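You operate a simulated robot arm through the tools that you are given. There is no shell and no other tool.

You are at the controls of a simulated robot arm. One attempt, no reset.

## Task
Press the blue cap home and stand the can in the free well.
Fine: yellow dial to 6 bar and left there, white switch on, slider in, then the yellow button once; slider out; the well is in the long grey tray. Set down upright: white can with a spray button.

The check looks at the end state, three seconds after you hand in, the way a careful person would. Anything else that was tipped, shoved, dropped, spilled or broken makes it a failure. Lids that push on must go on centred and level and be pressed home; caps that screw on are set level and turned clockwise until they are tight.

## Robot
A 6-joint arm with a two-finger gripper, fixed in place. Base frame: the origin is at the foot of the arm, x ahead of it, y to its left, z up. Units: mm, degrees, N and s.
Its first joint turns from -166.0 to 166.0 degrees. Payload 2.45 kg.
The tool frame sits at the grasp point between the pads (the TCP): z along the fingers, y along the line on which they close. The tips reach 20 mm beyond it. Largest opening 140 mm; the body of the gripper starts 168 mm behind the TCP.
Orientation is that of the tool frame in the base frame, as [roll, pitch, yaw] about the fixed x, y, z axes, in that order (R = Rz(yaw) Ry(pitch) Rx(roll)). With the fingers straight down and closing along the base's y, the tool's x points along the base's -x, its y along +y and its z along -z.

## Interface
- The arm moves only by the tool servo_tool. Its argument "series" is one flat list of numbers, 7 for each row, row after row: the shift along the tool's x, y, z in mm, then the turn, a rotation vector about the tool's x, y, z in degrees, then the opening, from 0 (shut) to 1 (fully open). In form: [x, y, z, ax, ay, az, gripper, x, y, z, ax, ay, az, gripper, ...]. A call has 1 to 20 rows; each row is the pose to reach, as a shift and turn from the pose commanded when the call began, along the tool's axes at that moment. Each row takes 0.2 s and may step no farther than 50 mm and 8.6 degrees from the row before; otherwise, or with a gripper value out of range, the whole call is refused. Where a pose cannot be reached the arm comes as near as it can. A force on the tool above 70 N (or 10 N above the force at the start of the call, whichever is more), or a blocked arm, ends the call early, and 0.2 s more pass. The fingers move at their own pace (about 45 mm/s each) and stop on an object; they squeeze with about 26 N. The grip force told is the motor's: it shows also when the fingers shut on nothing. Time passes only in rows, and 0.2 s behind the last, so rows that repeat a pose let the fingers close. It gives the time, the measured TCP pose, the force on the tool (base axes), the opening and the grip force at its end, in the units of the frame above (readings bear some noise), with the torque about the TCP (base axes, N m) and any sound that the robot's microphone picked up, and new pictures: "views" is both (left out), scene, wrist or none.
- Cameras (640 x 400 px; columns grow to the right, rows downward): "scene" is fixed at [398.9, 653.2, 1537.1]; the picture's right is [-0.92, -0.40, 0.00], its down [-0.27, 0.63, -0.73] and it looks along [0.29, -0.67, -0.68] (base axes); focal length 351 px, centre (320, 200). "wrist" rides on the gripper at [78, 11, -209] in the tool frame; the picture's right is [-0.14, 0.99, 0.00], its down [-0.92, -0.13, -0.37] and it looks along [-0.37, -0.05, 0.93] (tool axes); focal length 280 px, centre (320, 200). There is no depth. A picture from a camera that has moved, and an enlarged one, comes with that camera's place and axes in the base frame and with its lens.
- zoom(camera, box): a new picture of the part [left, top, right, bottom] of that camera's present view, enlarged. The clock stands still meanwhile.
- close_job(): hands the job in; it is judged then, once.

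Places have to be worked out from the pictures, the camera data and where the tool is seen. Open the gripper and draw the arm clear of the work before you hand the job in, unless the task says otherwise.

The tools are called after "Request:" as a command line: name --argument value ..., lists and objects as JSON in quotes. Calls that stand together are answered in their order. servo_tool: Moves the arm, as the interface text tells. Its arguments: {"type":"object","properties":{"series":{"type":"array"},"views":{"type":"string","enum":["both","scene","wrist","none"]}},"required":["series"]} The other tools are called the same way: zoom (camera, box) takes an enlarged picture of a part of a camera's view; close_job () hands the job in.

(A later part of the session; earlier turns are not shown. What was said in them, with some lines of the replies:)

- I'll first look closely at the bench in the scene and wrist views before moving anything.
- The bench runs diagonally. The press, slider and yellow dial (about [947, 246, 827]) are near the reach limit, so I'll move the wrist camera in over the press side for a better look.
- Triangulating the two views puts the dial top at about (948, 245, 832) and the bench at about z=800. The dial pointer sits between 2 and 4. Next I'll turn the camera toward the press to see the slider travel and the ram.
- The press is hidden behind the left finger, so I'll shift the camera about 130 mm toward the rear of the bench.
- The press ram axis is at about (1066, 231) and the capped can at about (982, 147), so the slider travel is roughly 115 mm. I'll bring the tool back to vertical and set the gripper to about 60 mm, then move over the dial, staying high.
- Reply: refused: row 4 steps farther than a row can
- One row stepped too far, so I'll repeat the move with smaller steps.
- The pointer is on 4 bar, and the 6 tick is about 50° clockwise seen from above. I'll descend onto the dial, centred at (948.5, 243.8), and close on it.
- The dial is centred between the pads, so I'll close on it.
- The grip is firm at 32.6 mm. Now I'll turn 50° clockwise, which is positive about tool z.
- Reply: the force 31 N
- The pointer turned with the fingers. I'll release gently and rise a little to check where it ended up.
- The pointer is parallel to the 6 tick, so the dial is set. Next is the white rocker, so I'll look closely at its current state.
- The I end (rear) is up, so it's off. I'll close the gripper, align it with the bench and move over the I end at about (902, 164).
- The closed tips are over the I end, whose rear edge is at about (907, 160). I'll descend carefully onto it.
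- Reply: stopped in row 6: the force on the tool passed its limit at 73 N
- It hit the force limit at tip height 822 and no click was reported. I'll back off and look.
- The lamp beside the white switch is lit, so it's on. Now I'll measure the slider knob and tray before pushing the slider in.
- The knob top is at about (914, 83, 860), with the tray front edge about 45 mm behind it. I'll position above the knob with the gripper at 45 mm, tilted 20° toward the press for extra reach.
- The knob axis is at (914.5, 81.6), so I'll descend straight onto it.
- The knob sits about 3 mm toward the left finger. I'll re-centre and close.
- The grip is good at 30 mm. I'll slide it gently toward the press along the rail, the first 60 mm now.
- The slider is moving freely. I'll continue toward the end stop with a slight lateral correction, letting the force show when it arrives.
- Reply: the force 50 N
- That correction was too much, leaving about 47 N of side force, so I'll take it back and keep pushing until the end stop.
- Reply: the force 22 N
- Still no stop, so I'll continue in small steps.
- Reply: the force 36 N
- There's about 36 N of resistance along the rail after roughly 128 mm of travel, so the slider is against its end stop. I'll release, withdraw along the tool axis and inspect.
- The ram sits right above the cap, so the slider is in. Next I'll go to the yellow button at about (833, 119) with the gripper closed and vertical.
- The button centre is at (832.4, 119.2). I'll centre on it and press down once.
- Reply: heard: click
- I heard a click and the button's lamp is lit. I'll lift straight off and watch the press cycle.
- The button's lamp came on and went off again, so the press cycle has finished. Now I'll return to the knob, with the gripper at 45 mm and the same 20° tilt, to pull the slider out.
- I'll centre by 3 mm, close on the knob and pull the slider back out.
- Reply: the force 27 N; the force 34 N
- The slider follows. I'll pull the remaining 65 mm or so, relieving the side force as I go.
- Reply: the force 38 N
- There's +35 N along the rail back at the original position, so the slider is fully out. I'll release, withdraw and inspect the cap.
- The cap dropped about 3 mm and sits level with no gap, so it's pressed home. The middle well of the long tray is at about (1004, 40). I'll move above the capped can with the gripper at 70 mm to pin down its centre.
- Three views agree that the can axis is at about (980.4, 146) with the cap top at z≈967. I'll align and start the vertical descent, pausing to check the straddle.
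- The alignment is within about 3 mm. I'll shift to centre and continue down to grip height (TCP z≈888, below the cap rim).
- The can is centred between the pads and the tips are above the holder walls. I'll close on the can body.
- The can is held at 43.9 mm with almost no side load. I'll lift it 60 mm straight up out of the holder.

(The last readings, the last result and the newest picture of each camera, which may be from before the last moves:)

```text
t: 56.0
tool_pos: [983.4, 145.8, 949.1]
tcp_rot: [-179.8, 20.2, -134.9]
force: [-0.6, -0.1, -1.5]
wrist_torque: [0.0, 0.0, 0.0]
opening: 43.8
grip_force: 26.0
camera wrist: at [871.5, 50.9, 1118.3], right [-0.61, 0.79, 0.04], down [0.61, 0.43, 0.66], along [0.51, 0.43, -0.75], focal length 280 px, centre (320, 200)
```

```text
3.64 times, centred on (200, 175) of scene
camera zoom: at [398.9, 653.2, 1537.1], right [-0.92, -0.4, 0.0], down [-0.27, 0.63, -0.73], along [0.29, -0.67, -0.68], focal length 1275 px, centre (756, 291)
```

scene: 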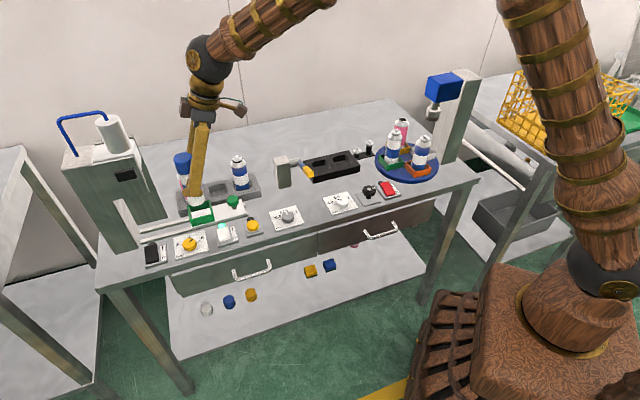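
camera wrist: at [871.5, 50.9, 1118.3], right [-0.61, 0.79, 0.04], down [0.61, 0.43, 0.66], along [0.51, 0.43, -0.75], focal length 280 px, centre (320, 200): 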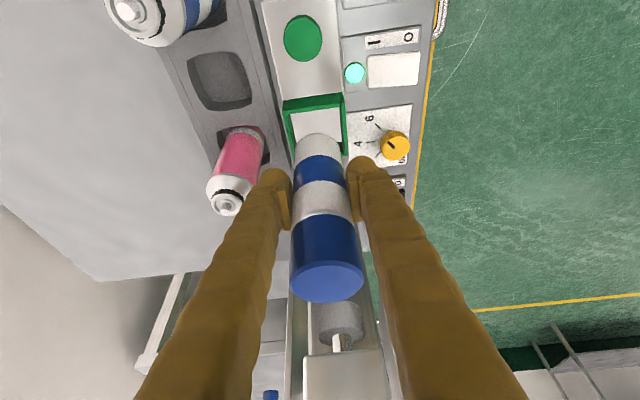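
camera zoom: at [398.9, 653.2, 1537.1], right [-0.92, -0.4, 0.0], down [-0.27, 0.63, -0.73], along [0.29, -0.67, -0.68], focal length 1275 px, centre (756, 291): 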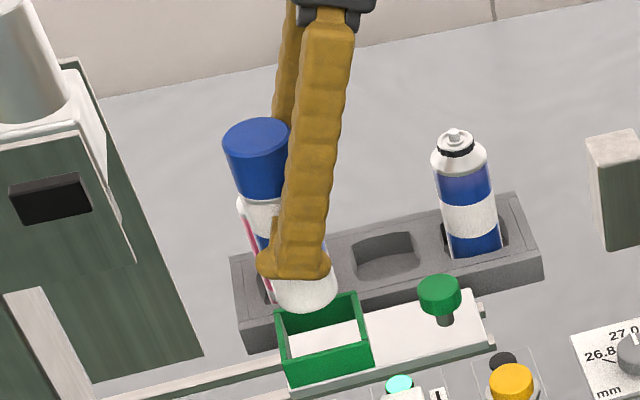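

It's clear of the holder and upright. I'll move back along the rail, then over to the middle well at about (1002, 40), staying high.

Request:
servo_tool --series '[14, 0, -5, 0, 0, 0, 0.2, 28, 0, -10, 0, 0, 0, 0.2, 42.5, 0, -15.5, 0, 0, 0, 0.2, 56.6, 0, -20.6, 0, 0, 0, 0.2, 56.6, -18, -20.6, 0, 0, 0, 0.2, 56.6, -36, -20.6, 0, 0, 0, 0.2, 56.6, -54, -20.6, 0, 0, 0, 0.2, 56.6, -72, -20.6, 0, 0, 0, 0.2, 56.6, -89, -20.6, 0, 0, 0, 0.2, 56.6, -89, -20.6, 0, 0, 0, 0.2]' --views "both"

Request:
zoom --camera "scene" --box '[150, 120, 290, 230]'

Request:
zoom --camera "wrist" --box '[220, 80, 420, 280]'

```text
t: 58.2
tool_pos: [1002.8, 41.6, 950.4]
tcp_rot: [180.0, 20.3, -134.7]
force: [-0.3, -1.4, -2.1]
wrist_torque: [-0.01, 0.02, -0.02]
opening: 44.0
grip_force: 25.9
camera wrist: at [891.3, -54.1, 1117.6], right [-0.61, 0.79, 0.05], down [0.61, 0.43, 0.66], along [0.51, 0.43, -0.75], focal length 280 px, centre (320, 200)
```

scene: 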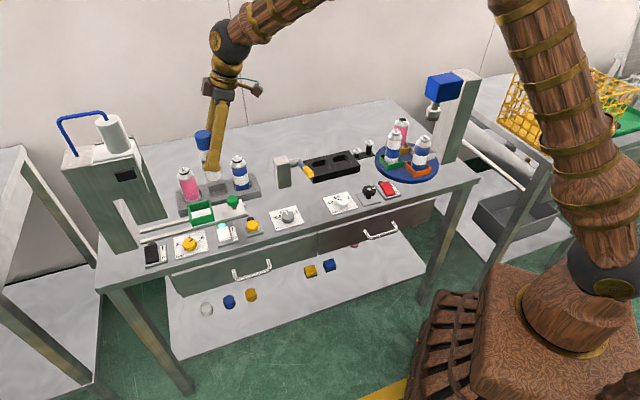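
wrist: 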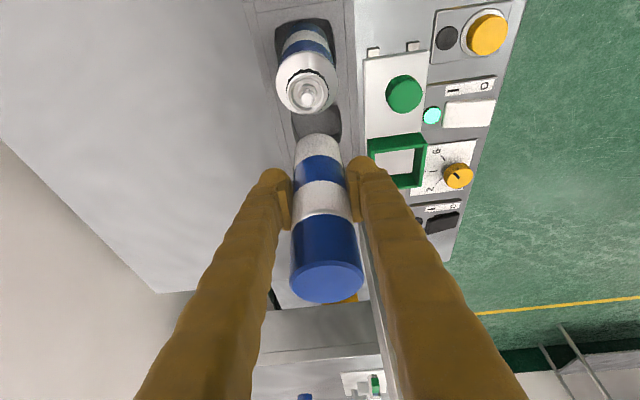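

```text
3.64 times, centred on (220, 175) of scene
camera zoom: at [398.9, 653.2, 1537.1], right [-0.92, -0.4, 0.0], down [-0.27, 0.63, -0.73], along [0.29, -0.67, -0.68], focal length 1275 px, centre (684, 291)
```

zoom: 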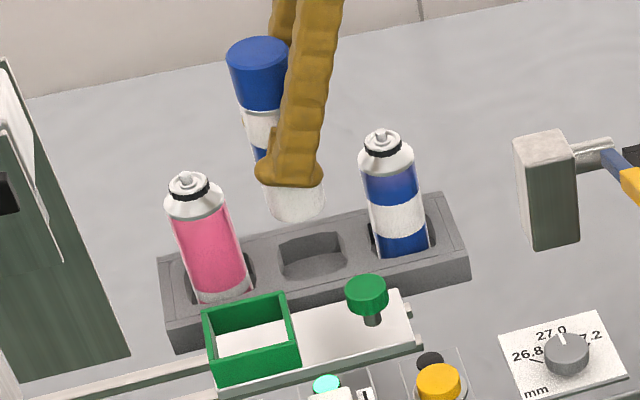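

```text
2.00 times, centred on (320, 180) of wrist
camera zoom: at [891.3, -54.1, 1117.6], right [-0.61, 0.79, 0.05], down [0.61, 0.43, 0.66], along [0.51, 0.43, -0.75], focal length 561 px, centre (320, 240)
```

zoom: 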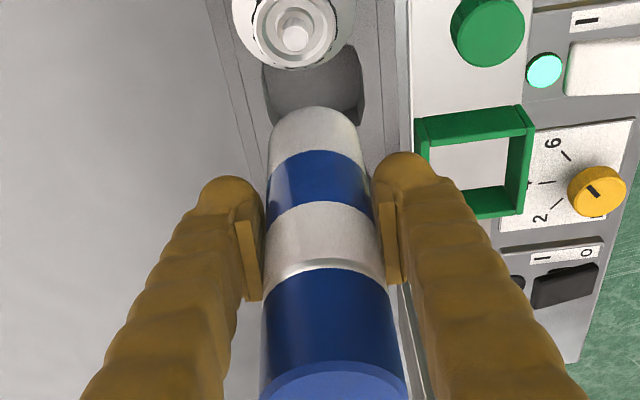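

Request:
zoom --camera "scene" --box '[170, 155, 260, 215]'

Request:
zoom --camera "wrist" --box '[230, 0, 390, 160]'

```text
6.67 times, centred on (215, 185) of scene
camera zoom: at [398.9, 653.2, 1537.1], right [-0.92, -0.4, 0.0], down [-0.27, 0.63, -0.73], along [0.29, -0.67, -0.68], focal length 2337 px, centre (1020, 300)
```

zoom: 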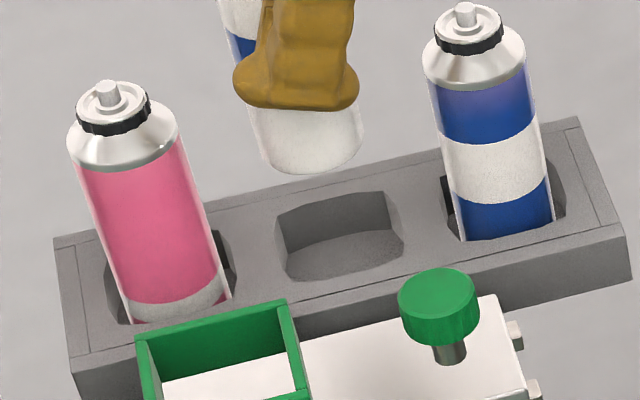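

```text
2.50 times, centred on (310, 80) of wrist
camera zoom: at [891.3, -54.1, 1117.6], right [-0.61, 0.79, 0.05], down [0.61, 0.43, 0.66], along [0.51, 0.43, -0.75], focal length 701 px, centre (345, 500)
```

zoom: 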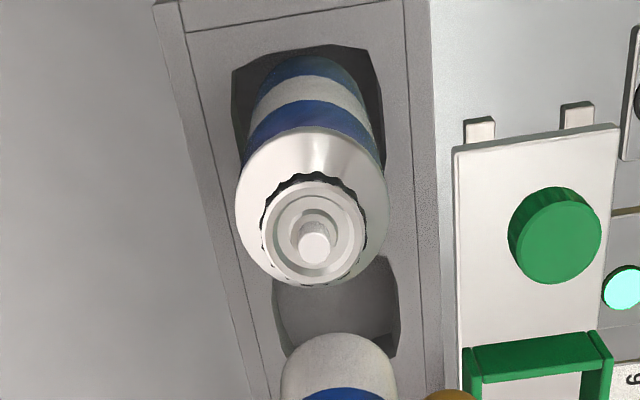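

The well centre comes out at e1≈738, e2≈677 (rail-aligned axes), and the can needs about 2.6 mm toward the front. I'll correct that and lower to just above the tray rim to check.

Request:
servo_tool --series '[0, 2.6, 0, 0, 0, 0, 0.2, 5.1, 2.6, 14.1, 0, 0, 0, 0.2, 10.3, 2.6, 28.2, 0, 0, 0, 0.2, 15.4, 2.6, 42.3, 0, 0, 0, 0.2, 15.4, 2.6, 42.3, 0, 0, 0, 0.2]' --views "both"

Request:
zoom --camera "scene" --box '[170, 145, 260, 205]'

Request:
zoom --camera "wrist" --box '[220, 40, 420, 240]'

```text
t: 59.4
tool_pos: [998.9, 43.8, 904.0]
tcp_rot: [-180.0, 20.2, -134.9]
force: [0.1, 0.0, -1.8]
wrist_torque: [0.02, 0.0, 0.0]
opening: 44.1
grip_force: 26.2
camera wrist: at [888.1, -52.2, 1072.4], right [-0.61, 0.79, 0.05], down [0.61, 0.43, 0.66], along [0.51, 0.43, -0.75], focal length 280 px, centre (320, 200)
```

scene: 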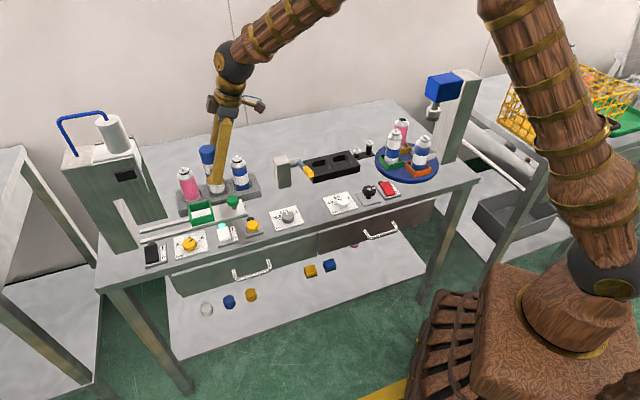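
wrist: 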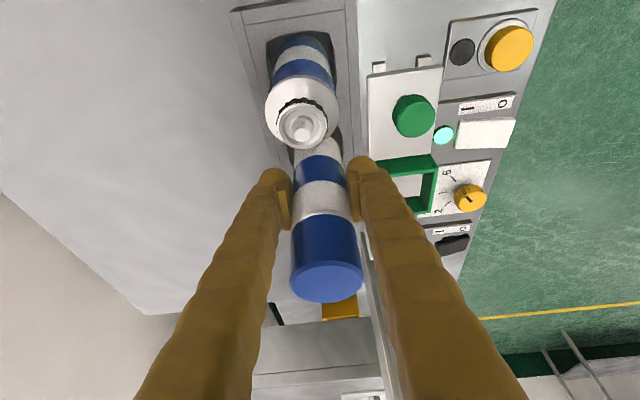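

```text
6.67 times, centred on (215, 175) of scene
camera zoom: at [398.9, 653.2, 1537.1], right [-0.92, -0.4, 0.0], down [-0.27, 0.63, -0.73], along [0.29, -0.67, -0.68], focal length 2337 px, centre (1020, 367)
```

zoom: 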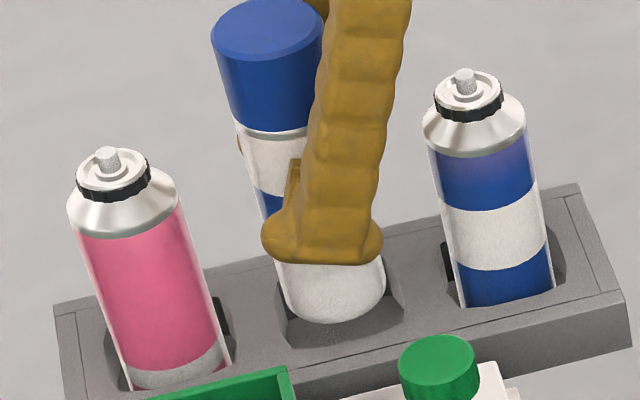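

```text
2.00 times, centred on (320, 140) of wrist
camera zoom: at [888.1, -52.2, 1072.4], right [-0.61, 0.79, 0.05], down [0.61, 0.43, 0.66], along [0.51, 0.43, -0.75], focal length 561 px, centre (320, 320)
```

zoom: 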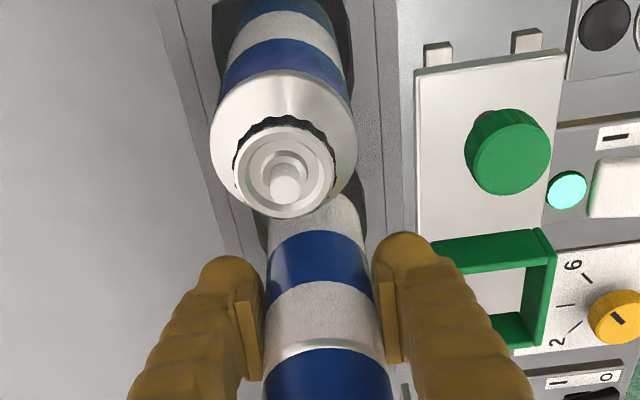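

The can is centred over the well in both views. I'll lower it into the well in small steps and watch the force for floor contact.

Request:
servo_tool --series '[1.7, -1, 4.7, 0, 0, 0, 0.2, 3.4, -1, 9.4, 0, 0, 0, 0.2, 5.1, -1, 14.1, 0, 0, 0, 0.2, 6.2, -1, 16.9, 0, 0, 0, 0.2, 7.2, -1, 19.7, 0, 0, 0, 0.2, 7.2, -1, 19.7, 0, 0, 0, 0.2]' --views "both"

Request:
zoom --camera "scene" --box '[170, 145, 260, 205]'

```text
t: 60.8
tool_pos: [1000.5, 42.8, 883.2]
tcp_rot: [-179.8, 20.2, -134.9]
force: [0.4, 0.1, -1.2]
wrist_torque: [0.02, 0.0, 0.0]
opening: 44.0
grip_force: 25.7
camera wrist: at [889.5, -52.9, 1052.2], right [-0.61, 0.79, 0.05], down [0.61, 0.43, 0.66], along [0.51, 0.43, -0.75], focal length 280 px, centre (320, 200)
```

scene: 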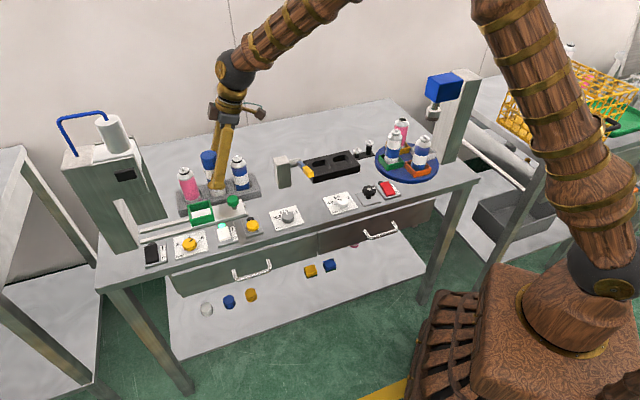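
wrist: 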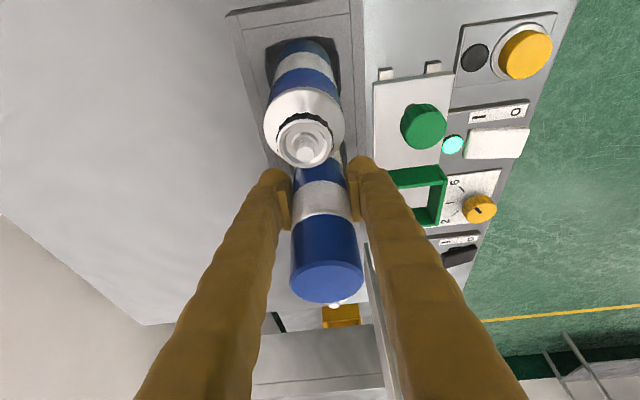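

```text
6.67 times, centred on (215, 175) of scene
camera zoom: at [398.9, 653.2, 1537.1], right [-0.92, -0.4, 0.0], down [-0.27, 0.63, -0.73], along [0.29, -0.67, -0.68], focal length 2337 px, centre (1020, 367)
```

zoom: 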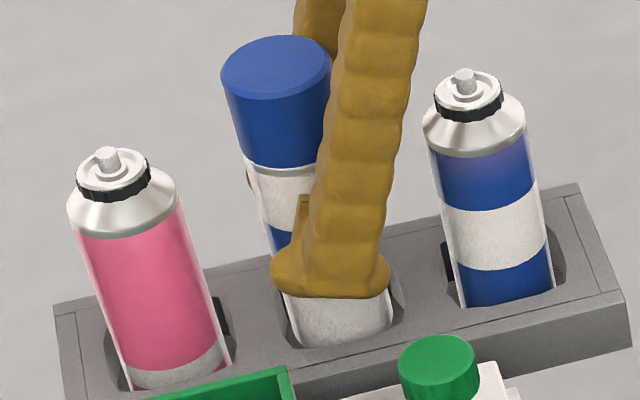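

The can is entering the well with no contact. I'll continue slowly.

Request:
servo_tool --series '[0.7, 0, 1.9, 0, 0, 0, 0.2, 1.4, 0, 3.8, 0, 0, 0, 0.2, 2.05, 0, 5.6, 0, 0, 0, 0.2, 2.05, 0, 5.6, 0, 0, 0, 0.2]' --views "none"

Request:
servo_tool --series '[0.35, 0, 0.95, 0, 0, 0, 0.2, 0.7, 0, 1.9, 0, 0, 0, 0.2, 1.05, 0, 2.8, 0, 0, 0, 0.2, 1.05, 0, 2.8, 0, 0, 0, 0.2]' --views "none"

```text
t: 61.8
tool_pos: [1001.4, 41.6, 877.9]
tcp_rot: [-179.8, 20.2, -134.9]
force: [-0.6, -0.9, -2.6]
wrist_torque: [0.01, -0.02, -0.01]
opening: 44.1
grip_force: 26.6
```

```text
t: 62.8
tool_pos: [1000.8, 40.6, 875.7]
tcp_rot: [-179.8, 20.2, -134.9]
force: [-0.1, -0.1, -1.8]
wrist_torque: [0.03, 0.02, -0.02]
opening: 43.8
grip_force: 25.9
```

Request:
servo_tool --series '[0.35, 0, 0.95, 0, 0, 0, 0.2, 0.7, 0, 1.9, 0, 0, 0, 0.2, 1.05, 0, 2.8, 0, 0, 0, 0.2, 1.05, 0, 2.8, 0, 0, 0, 0.2]' --views "both"

Request:
zoom --camera "scene" --box '[170, 145, 260, 205]'

```text
t: 63.8
tool_pos: [1000.7, 40.7, 872.1]
tcp_rot: [-179.7, 20.3, -134.8]
force: [-1.8, -2.3, 7.5]
wrist_torque: [0.0, 0.19, 0.02]
opening: 43.8
grip_force: 26.2
camera wrist: at [889.8, -53.9, 1040.7], right [-0.61, 0.79, 0.04], down [0.61, 0.43, 0.67], along [0.51, 0.43, -0.75], focal length 280 px, centre (320, 200)
```

scene: 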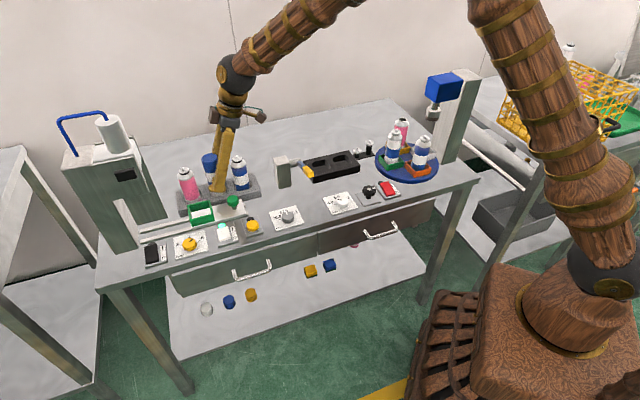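
wrist: 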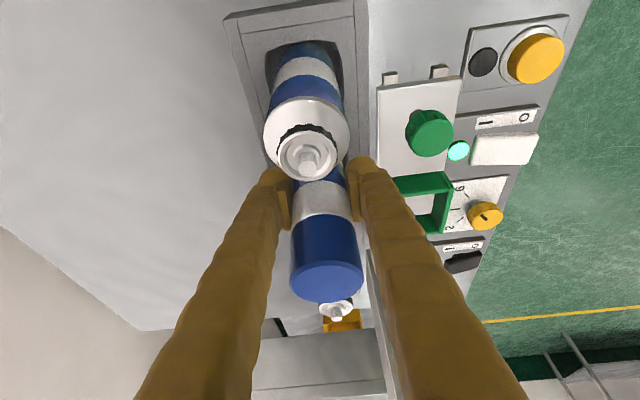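

```text
6.67 times, centred on (215, 175) of scene
camera zoom: at [398.9, 653.2, 1537.1], right [-0.92, -0.4, 0.0], down [-0.27, 0.63, -0.73], along [0.29, -0.67, -0.68], focal length 2337 px, centre (1020, 367)
```

zoom: 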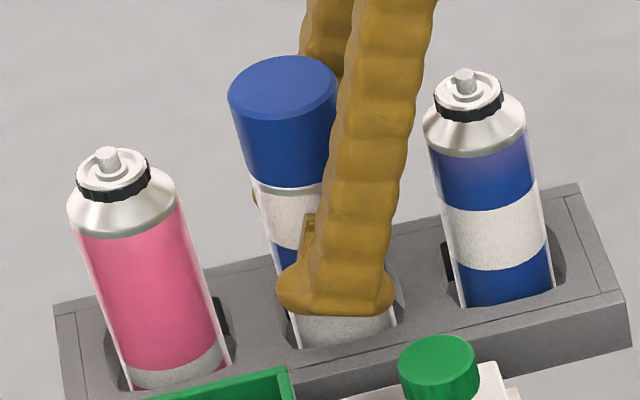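

There's a light contact of about 9 N at around the expected floor height. One more millimetre will confirm it's firm floor contact.

Request:
servo_tool --series '[0.17, 0, 0.47, 0, 0, 0, 0.2, 0.34, 0, 0.94, 0, 0, 0, 0.2, 0.34, 0, 0.94, 0, 0, 0, 0.2]' --views "none"

```text
t: 64.6
tool_pos: [1000.2, 42.2, 871.4]
tcp_rot: [-179.8, 20.3, -134.8]
force: [-3.3, 2.0, 25.0]
wrist_torque: [0.25, 0.16, 0.05]
opening: 44.2
grip_force: 25.9
```

The force rises to 27 N, centred under the can, so it's flat on the well floor. I'll ease the preload and open the fingers.

Request:
servo_tool --series '[-0.25, 0, -0.7, 0, 0, 0, 0.2, -0.25, 0, -0.7, 0, 0, 0, 0.33, -0.25, 0, -0.7, 0, 0, 0, 0.37, -0.25, 0, -0.7, 0, 0, 0, 0.42, -0.25, 0, -0.7, 0, 0, 0, 0.48, -0.25, 0, -0.7, 0, 0, 0, 0.48]' --views "both"

Request:
zoom --camera "scene" --box '[170, 145, 260, 205]'

Request:
zoom --camera "wrist" --box '[220, 100, 420, 300]'

```text
t: 66.0
tool_pos: [1001.3, 41.0, 871.6]
tcp_rot: [-179.9, 20.3, -134.9]
force: [-0.1, 0.1, -0.1]
wrist_torque: [0.0, -0.04, -0.01]
opening: 67.0
grip_force: 0.0
camera wrist: at [889.9, -54.2, 1040.4], right [-0.61, 0.79, 0.04], down [0.61, 0.43, 0.66], along [0.51, 0.43, -0.75], focal length 280 px, centre (320, 200)
```

scene: 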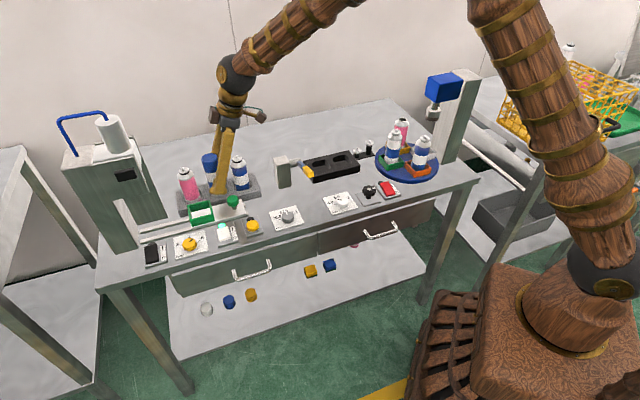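
wrist: 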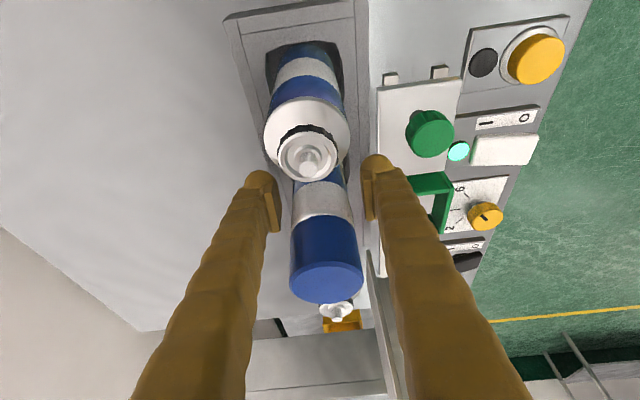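

```text
6.67 times, centred on (215, 175) of scene
camera zoom: at [398.9, 653.2, 1537.1], right [-0.92, -0.4, 0.0], down [-0.27, 0.63, -0.73], along [0.29, -0.67, -0.68], focal length 2337 px, centre (1020, 367)
```

zoom: 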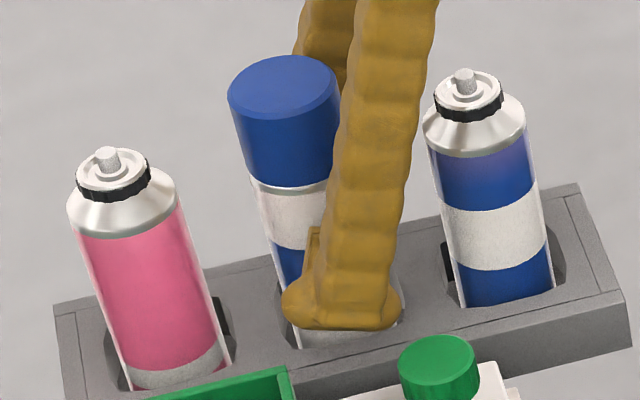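

```text
2.00 times, centred on (320, 200) of wrist
camera zoom: at [889.9, -54.2, 1040.4], right [-0.61, 0.79, 0.04], down [0.61, 0.43, 0.66], along [0.51, 0.43, -0.75], focal length 561 px, centre (320, 200)
```

zoom: 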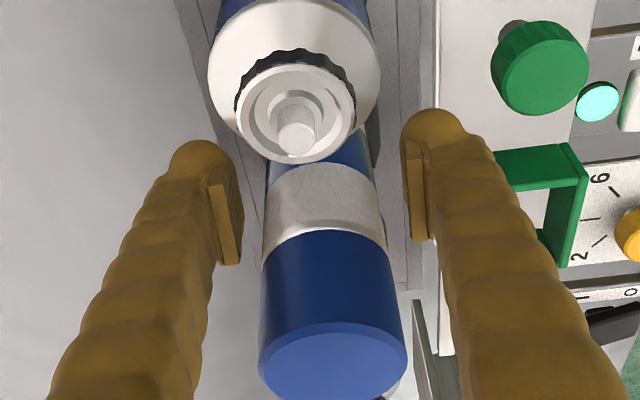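

The can stands upright in the well and the fingers are clear. I'll rise straight up past the cap.

Request:
servo_tool --series '[-5.1, 0, -14.1, 0, 0, 0, 0.48, -13.7, 0, -37.6, 0, 0, 0, 0.48, -27.4, 0, -75.2, 0, 0, 0, 0.48, -41, 0, -112.8, 0, 0, 0, 0.48, -54.7, 0, -150.3, 0, 0, 0, 0.48, -54.7, 0, -150.3, 0, 0, 0, 0.48]' --views "none"

Request:
servo_tool --series '[35, 10, -25, 0, 0, 0, 0.5, 70, 20, -50, 0, 0, 0, 0.5, 105, 30, -75, 0, 0, 0, 0.5, 140, 40, -95, 0, 0, 0, 0.5, 175, 50, -110, 0, 0, 0, 0.5, 175, 50, -110, 0, 0, 0, 0.5]' --views "both"

Request:
zoom --camera "scene" --box '[150, 140, 270, 230]'

Request:
zoom --camera "scene" --box '[130, 190, 270, 280]'

```text
t: 67.4
tool_pos: [1000.7, 41.0, 1031.7]
tcp_rot: [-179.9, 20.4, -134.8]
force: [-0.5, 0.6, -0.5]
wrist_torque: [0.01, -0.01, -0.05]
opening: 67.1
grip_force: 0.0
```

```text
t: 68.8
tool_pos: [819.7, -68.2, 1071.0]
tcp_rot: [-179.8, 20.2, -135.0]
force: [-0.6, -0.5, 0.7]
wrist_torque: [0.03, 0.01, 0.0]
opening: 70.2
grip_force: 0.1
camera wrist: at [708.0, -163.7, 1239.8], right [-0.61, 0.79, 0.04], down [0.61, 0.43, 0.66], along [0.51, 0.43, -0.75], focal length 280 px, centre (320, 200)
```

scene: 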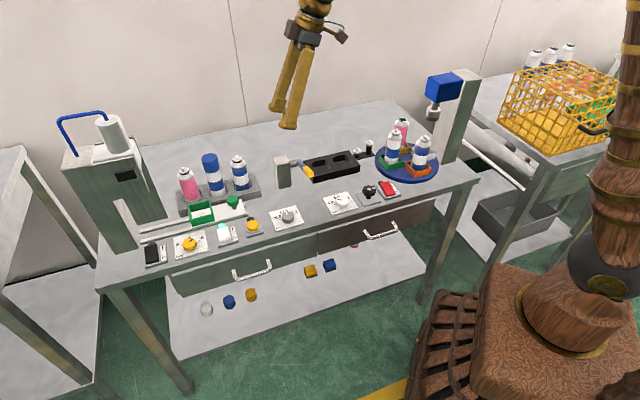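
wrist: 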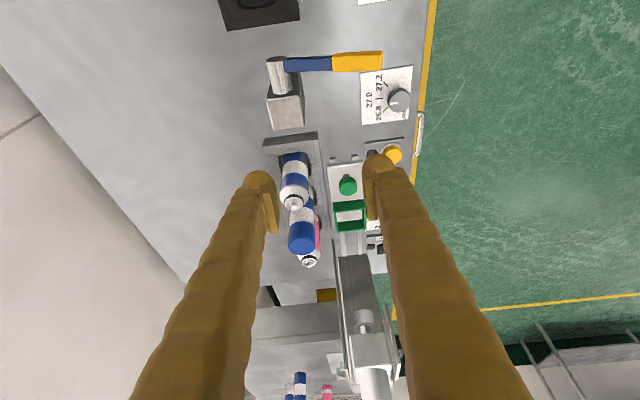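

```text
4.44 times, centred on (210, 185) of scene
camera zoom: at [398.9, 653.2, 1537.1], right [-0.92, -0.4, 0.0], down [-0.27, 0.63, -0.73], along [0.29, -0.67, -0.68], focal length 1558 px, centre (809, 267)
```

zoom: 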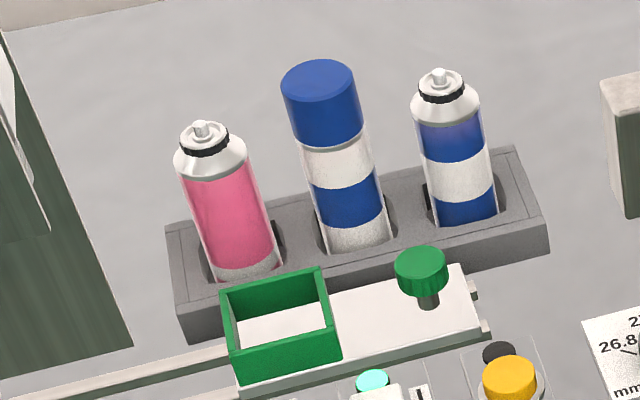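

```text
4.44 times, centred on (200, 235) of scene
camera zoom: at [398.9, 653.2, 1537.1], right [-0.92, -0.4, 0.0], down [-0.27, 0.63, -0.73], along [0.29, -0.67, -0.68], focal length 1558 px, centre (853, 44)
```

zoom: 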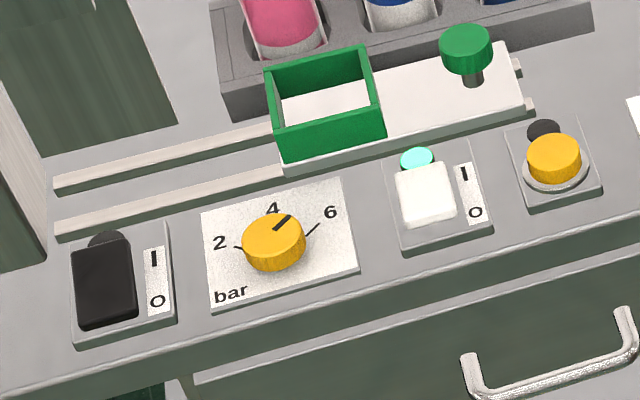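

The can stands upright in the middle well with the cap level and seated, and the neighbouring cans are undisturbed. The slider is out, the dial is at 6 and the white switch is on. The gripper is open and the arm is clear, so I'll hand in.

Request:
close_job

```text
The job is handed in.
```

The job is handed in. The blue cap is pressed home, and the can is standing upright in the middle well of the long grey tray. I don't have the check's verdict.

- **Dial:** turned from 4 to 6 bar and left there.
- **White switch:** on, with its lamp lit.
- **Press:** I pushed the slider in to its stop and pressed the yellow button once. It clicked, and its lamp came on and went off again.
- **Cap:** it sat about 3 mm lower afterwards and looked level, with no gap.
- **Slider:** back out at its stop.
- **Can:** lowered until it rested flat on the well floor, then released. The cans on either side were not disturbed.

The gripper is open and the arm is clear of the bench.
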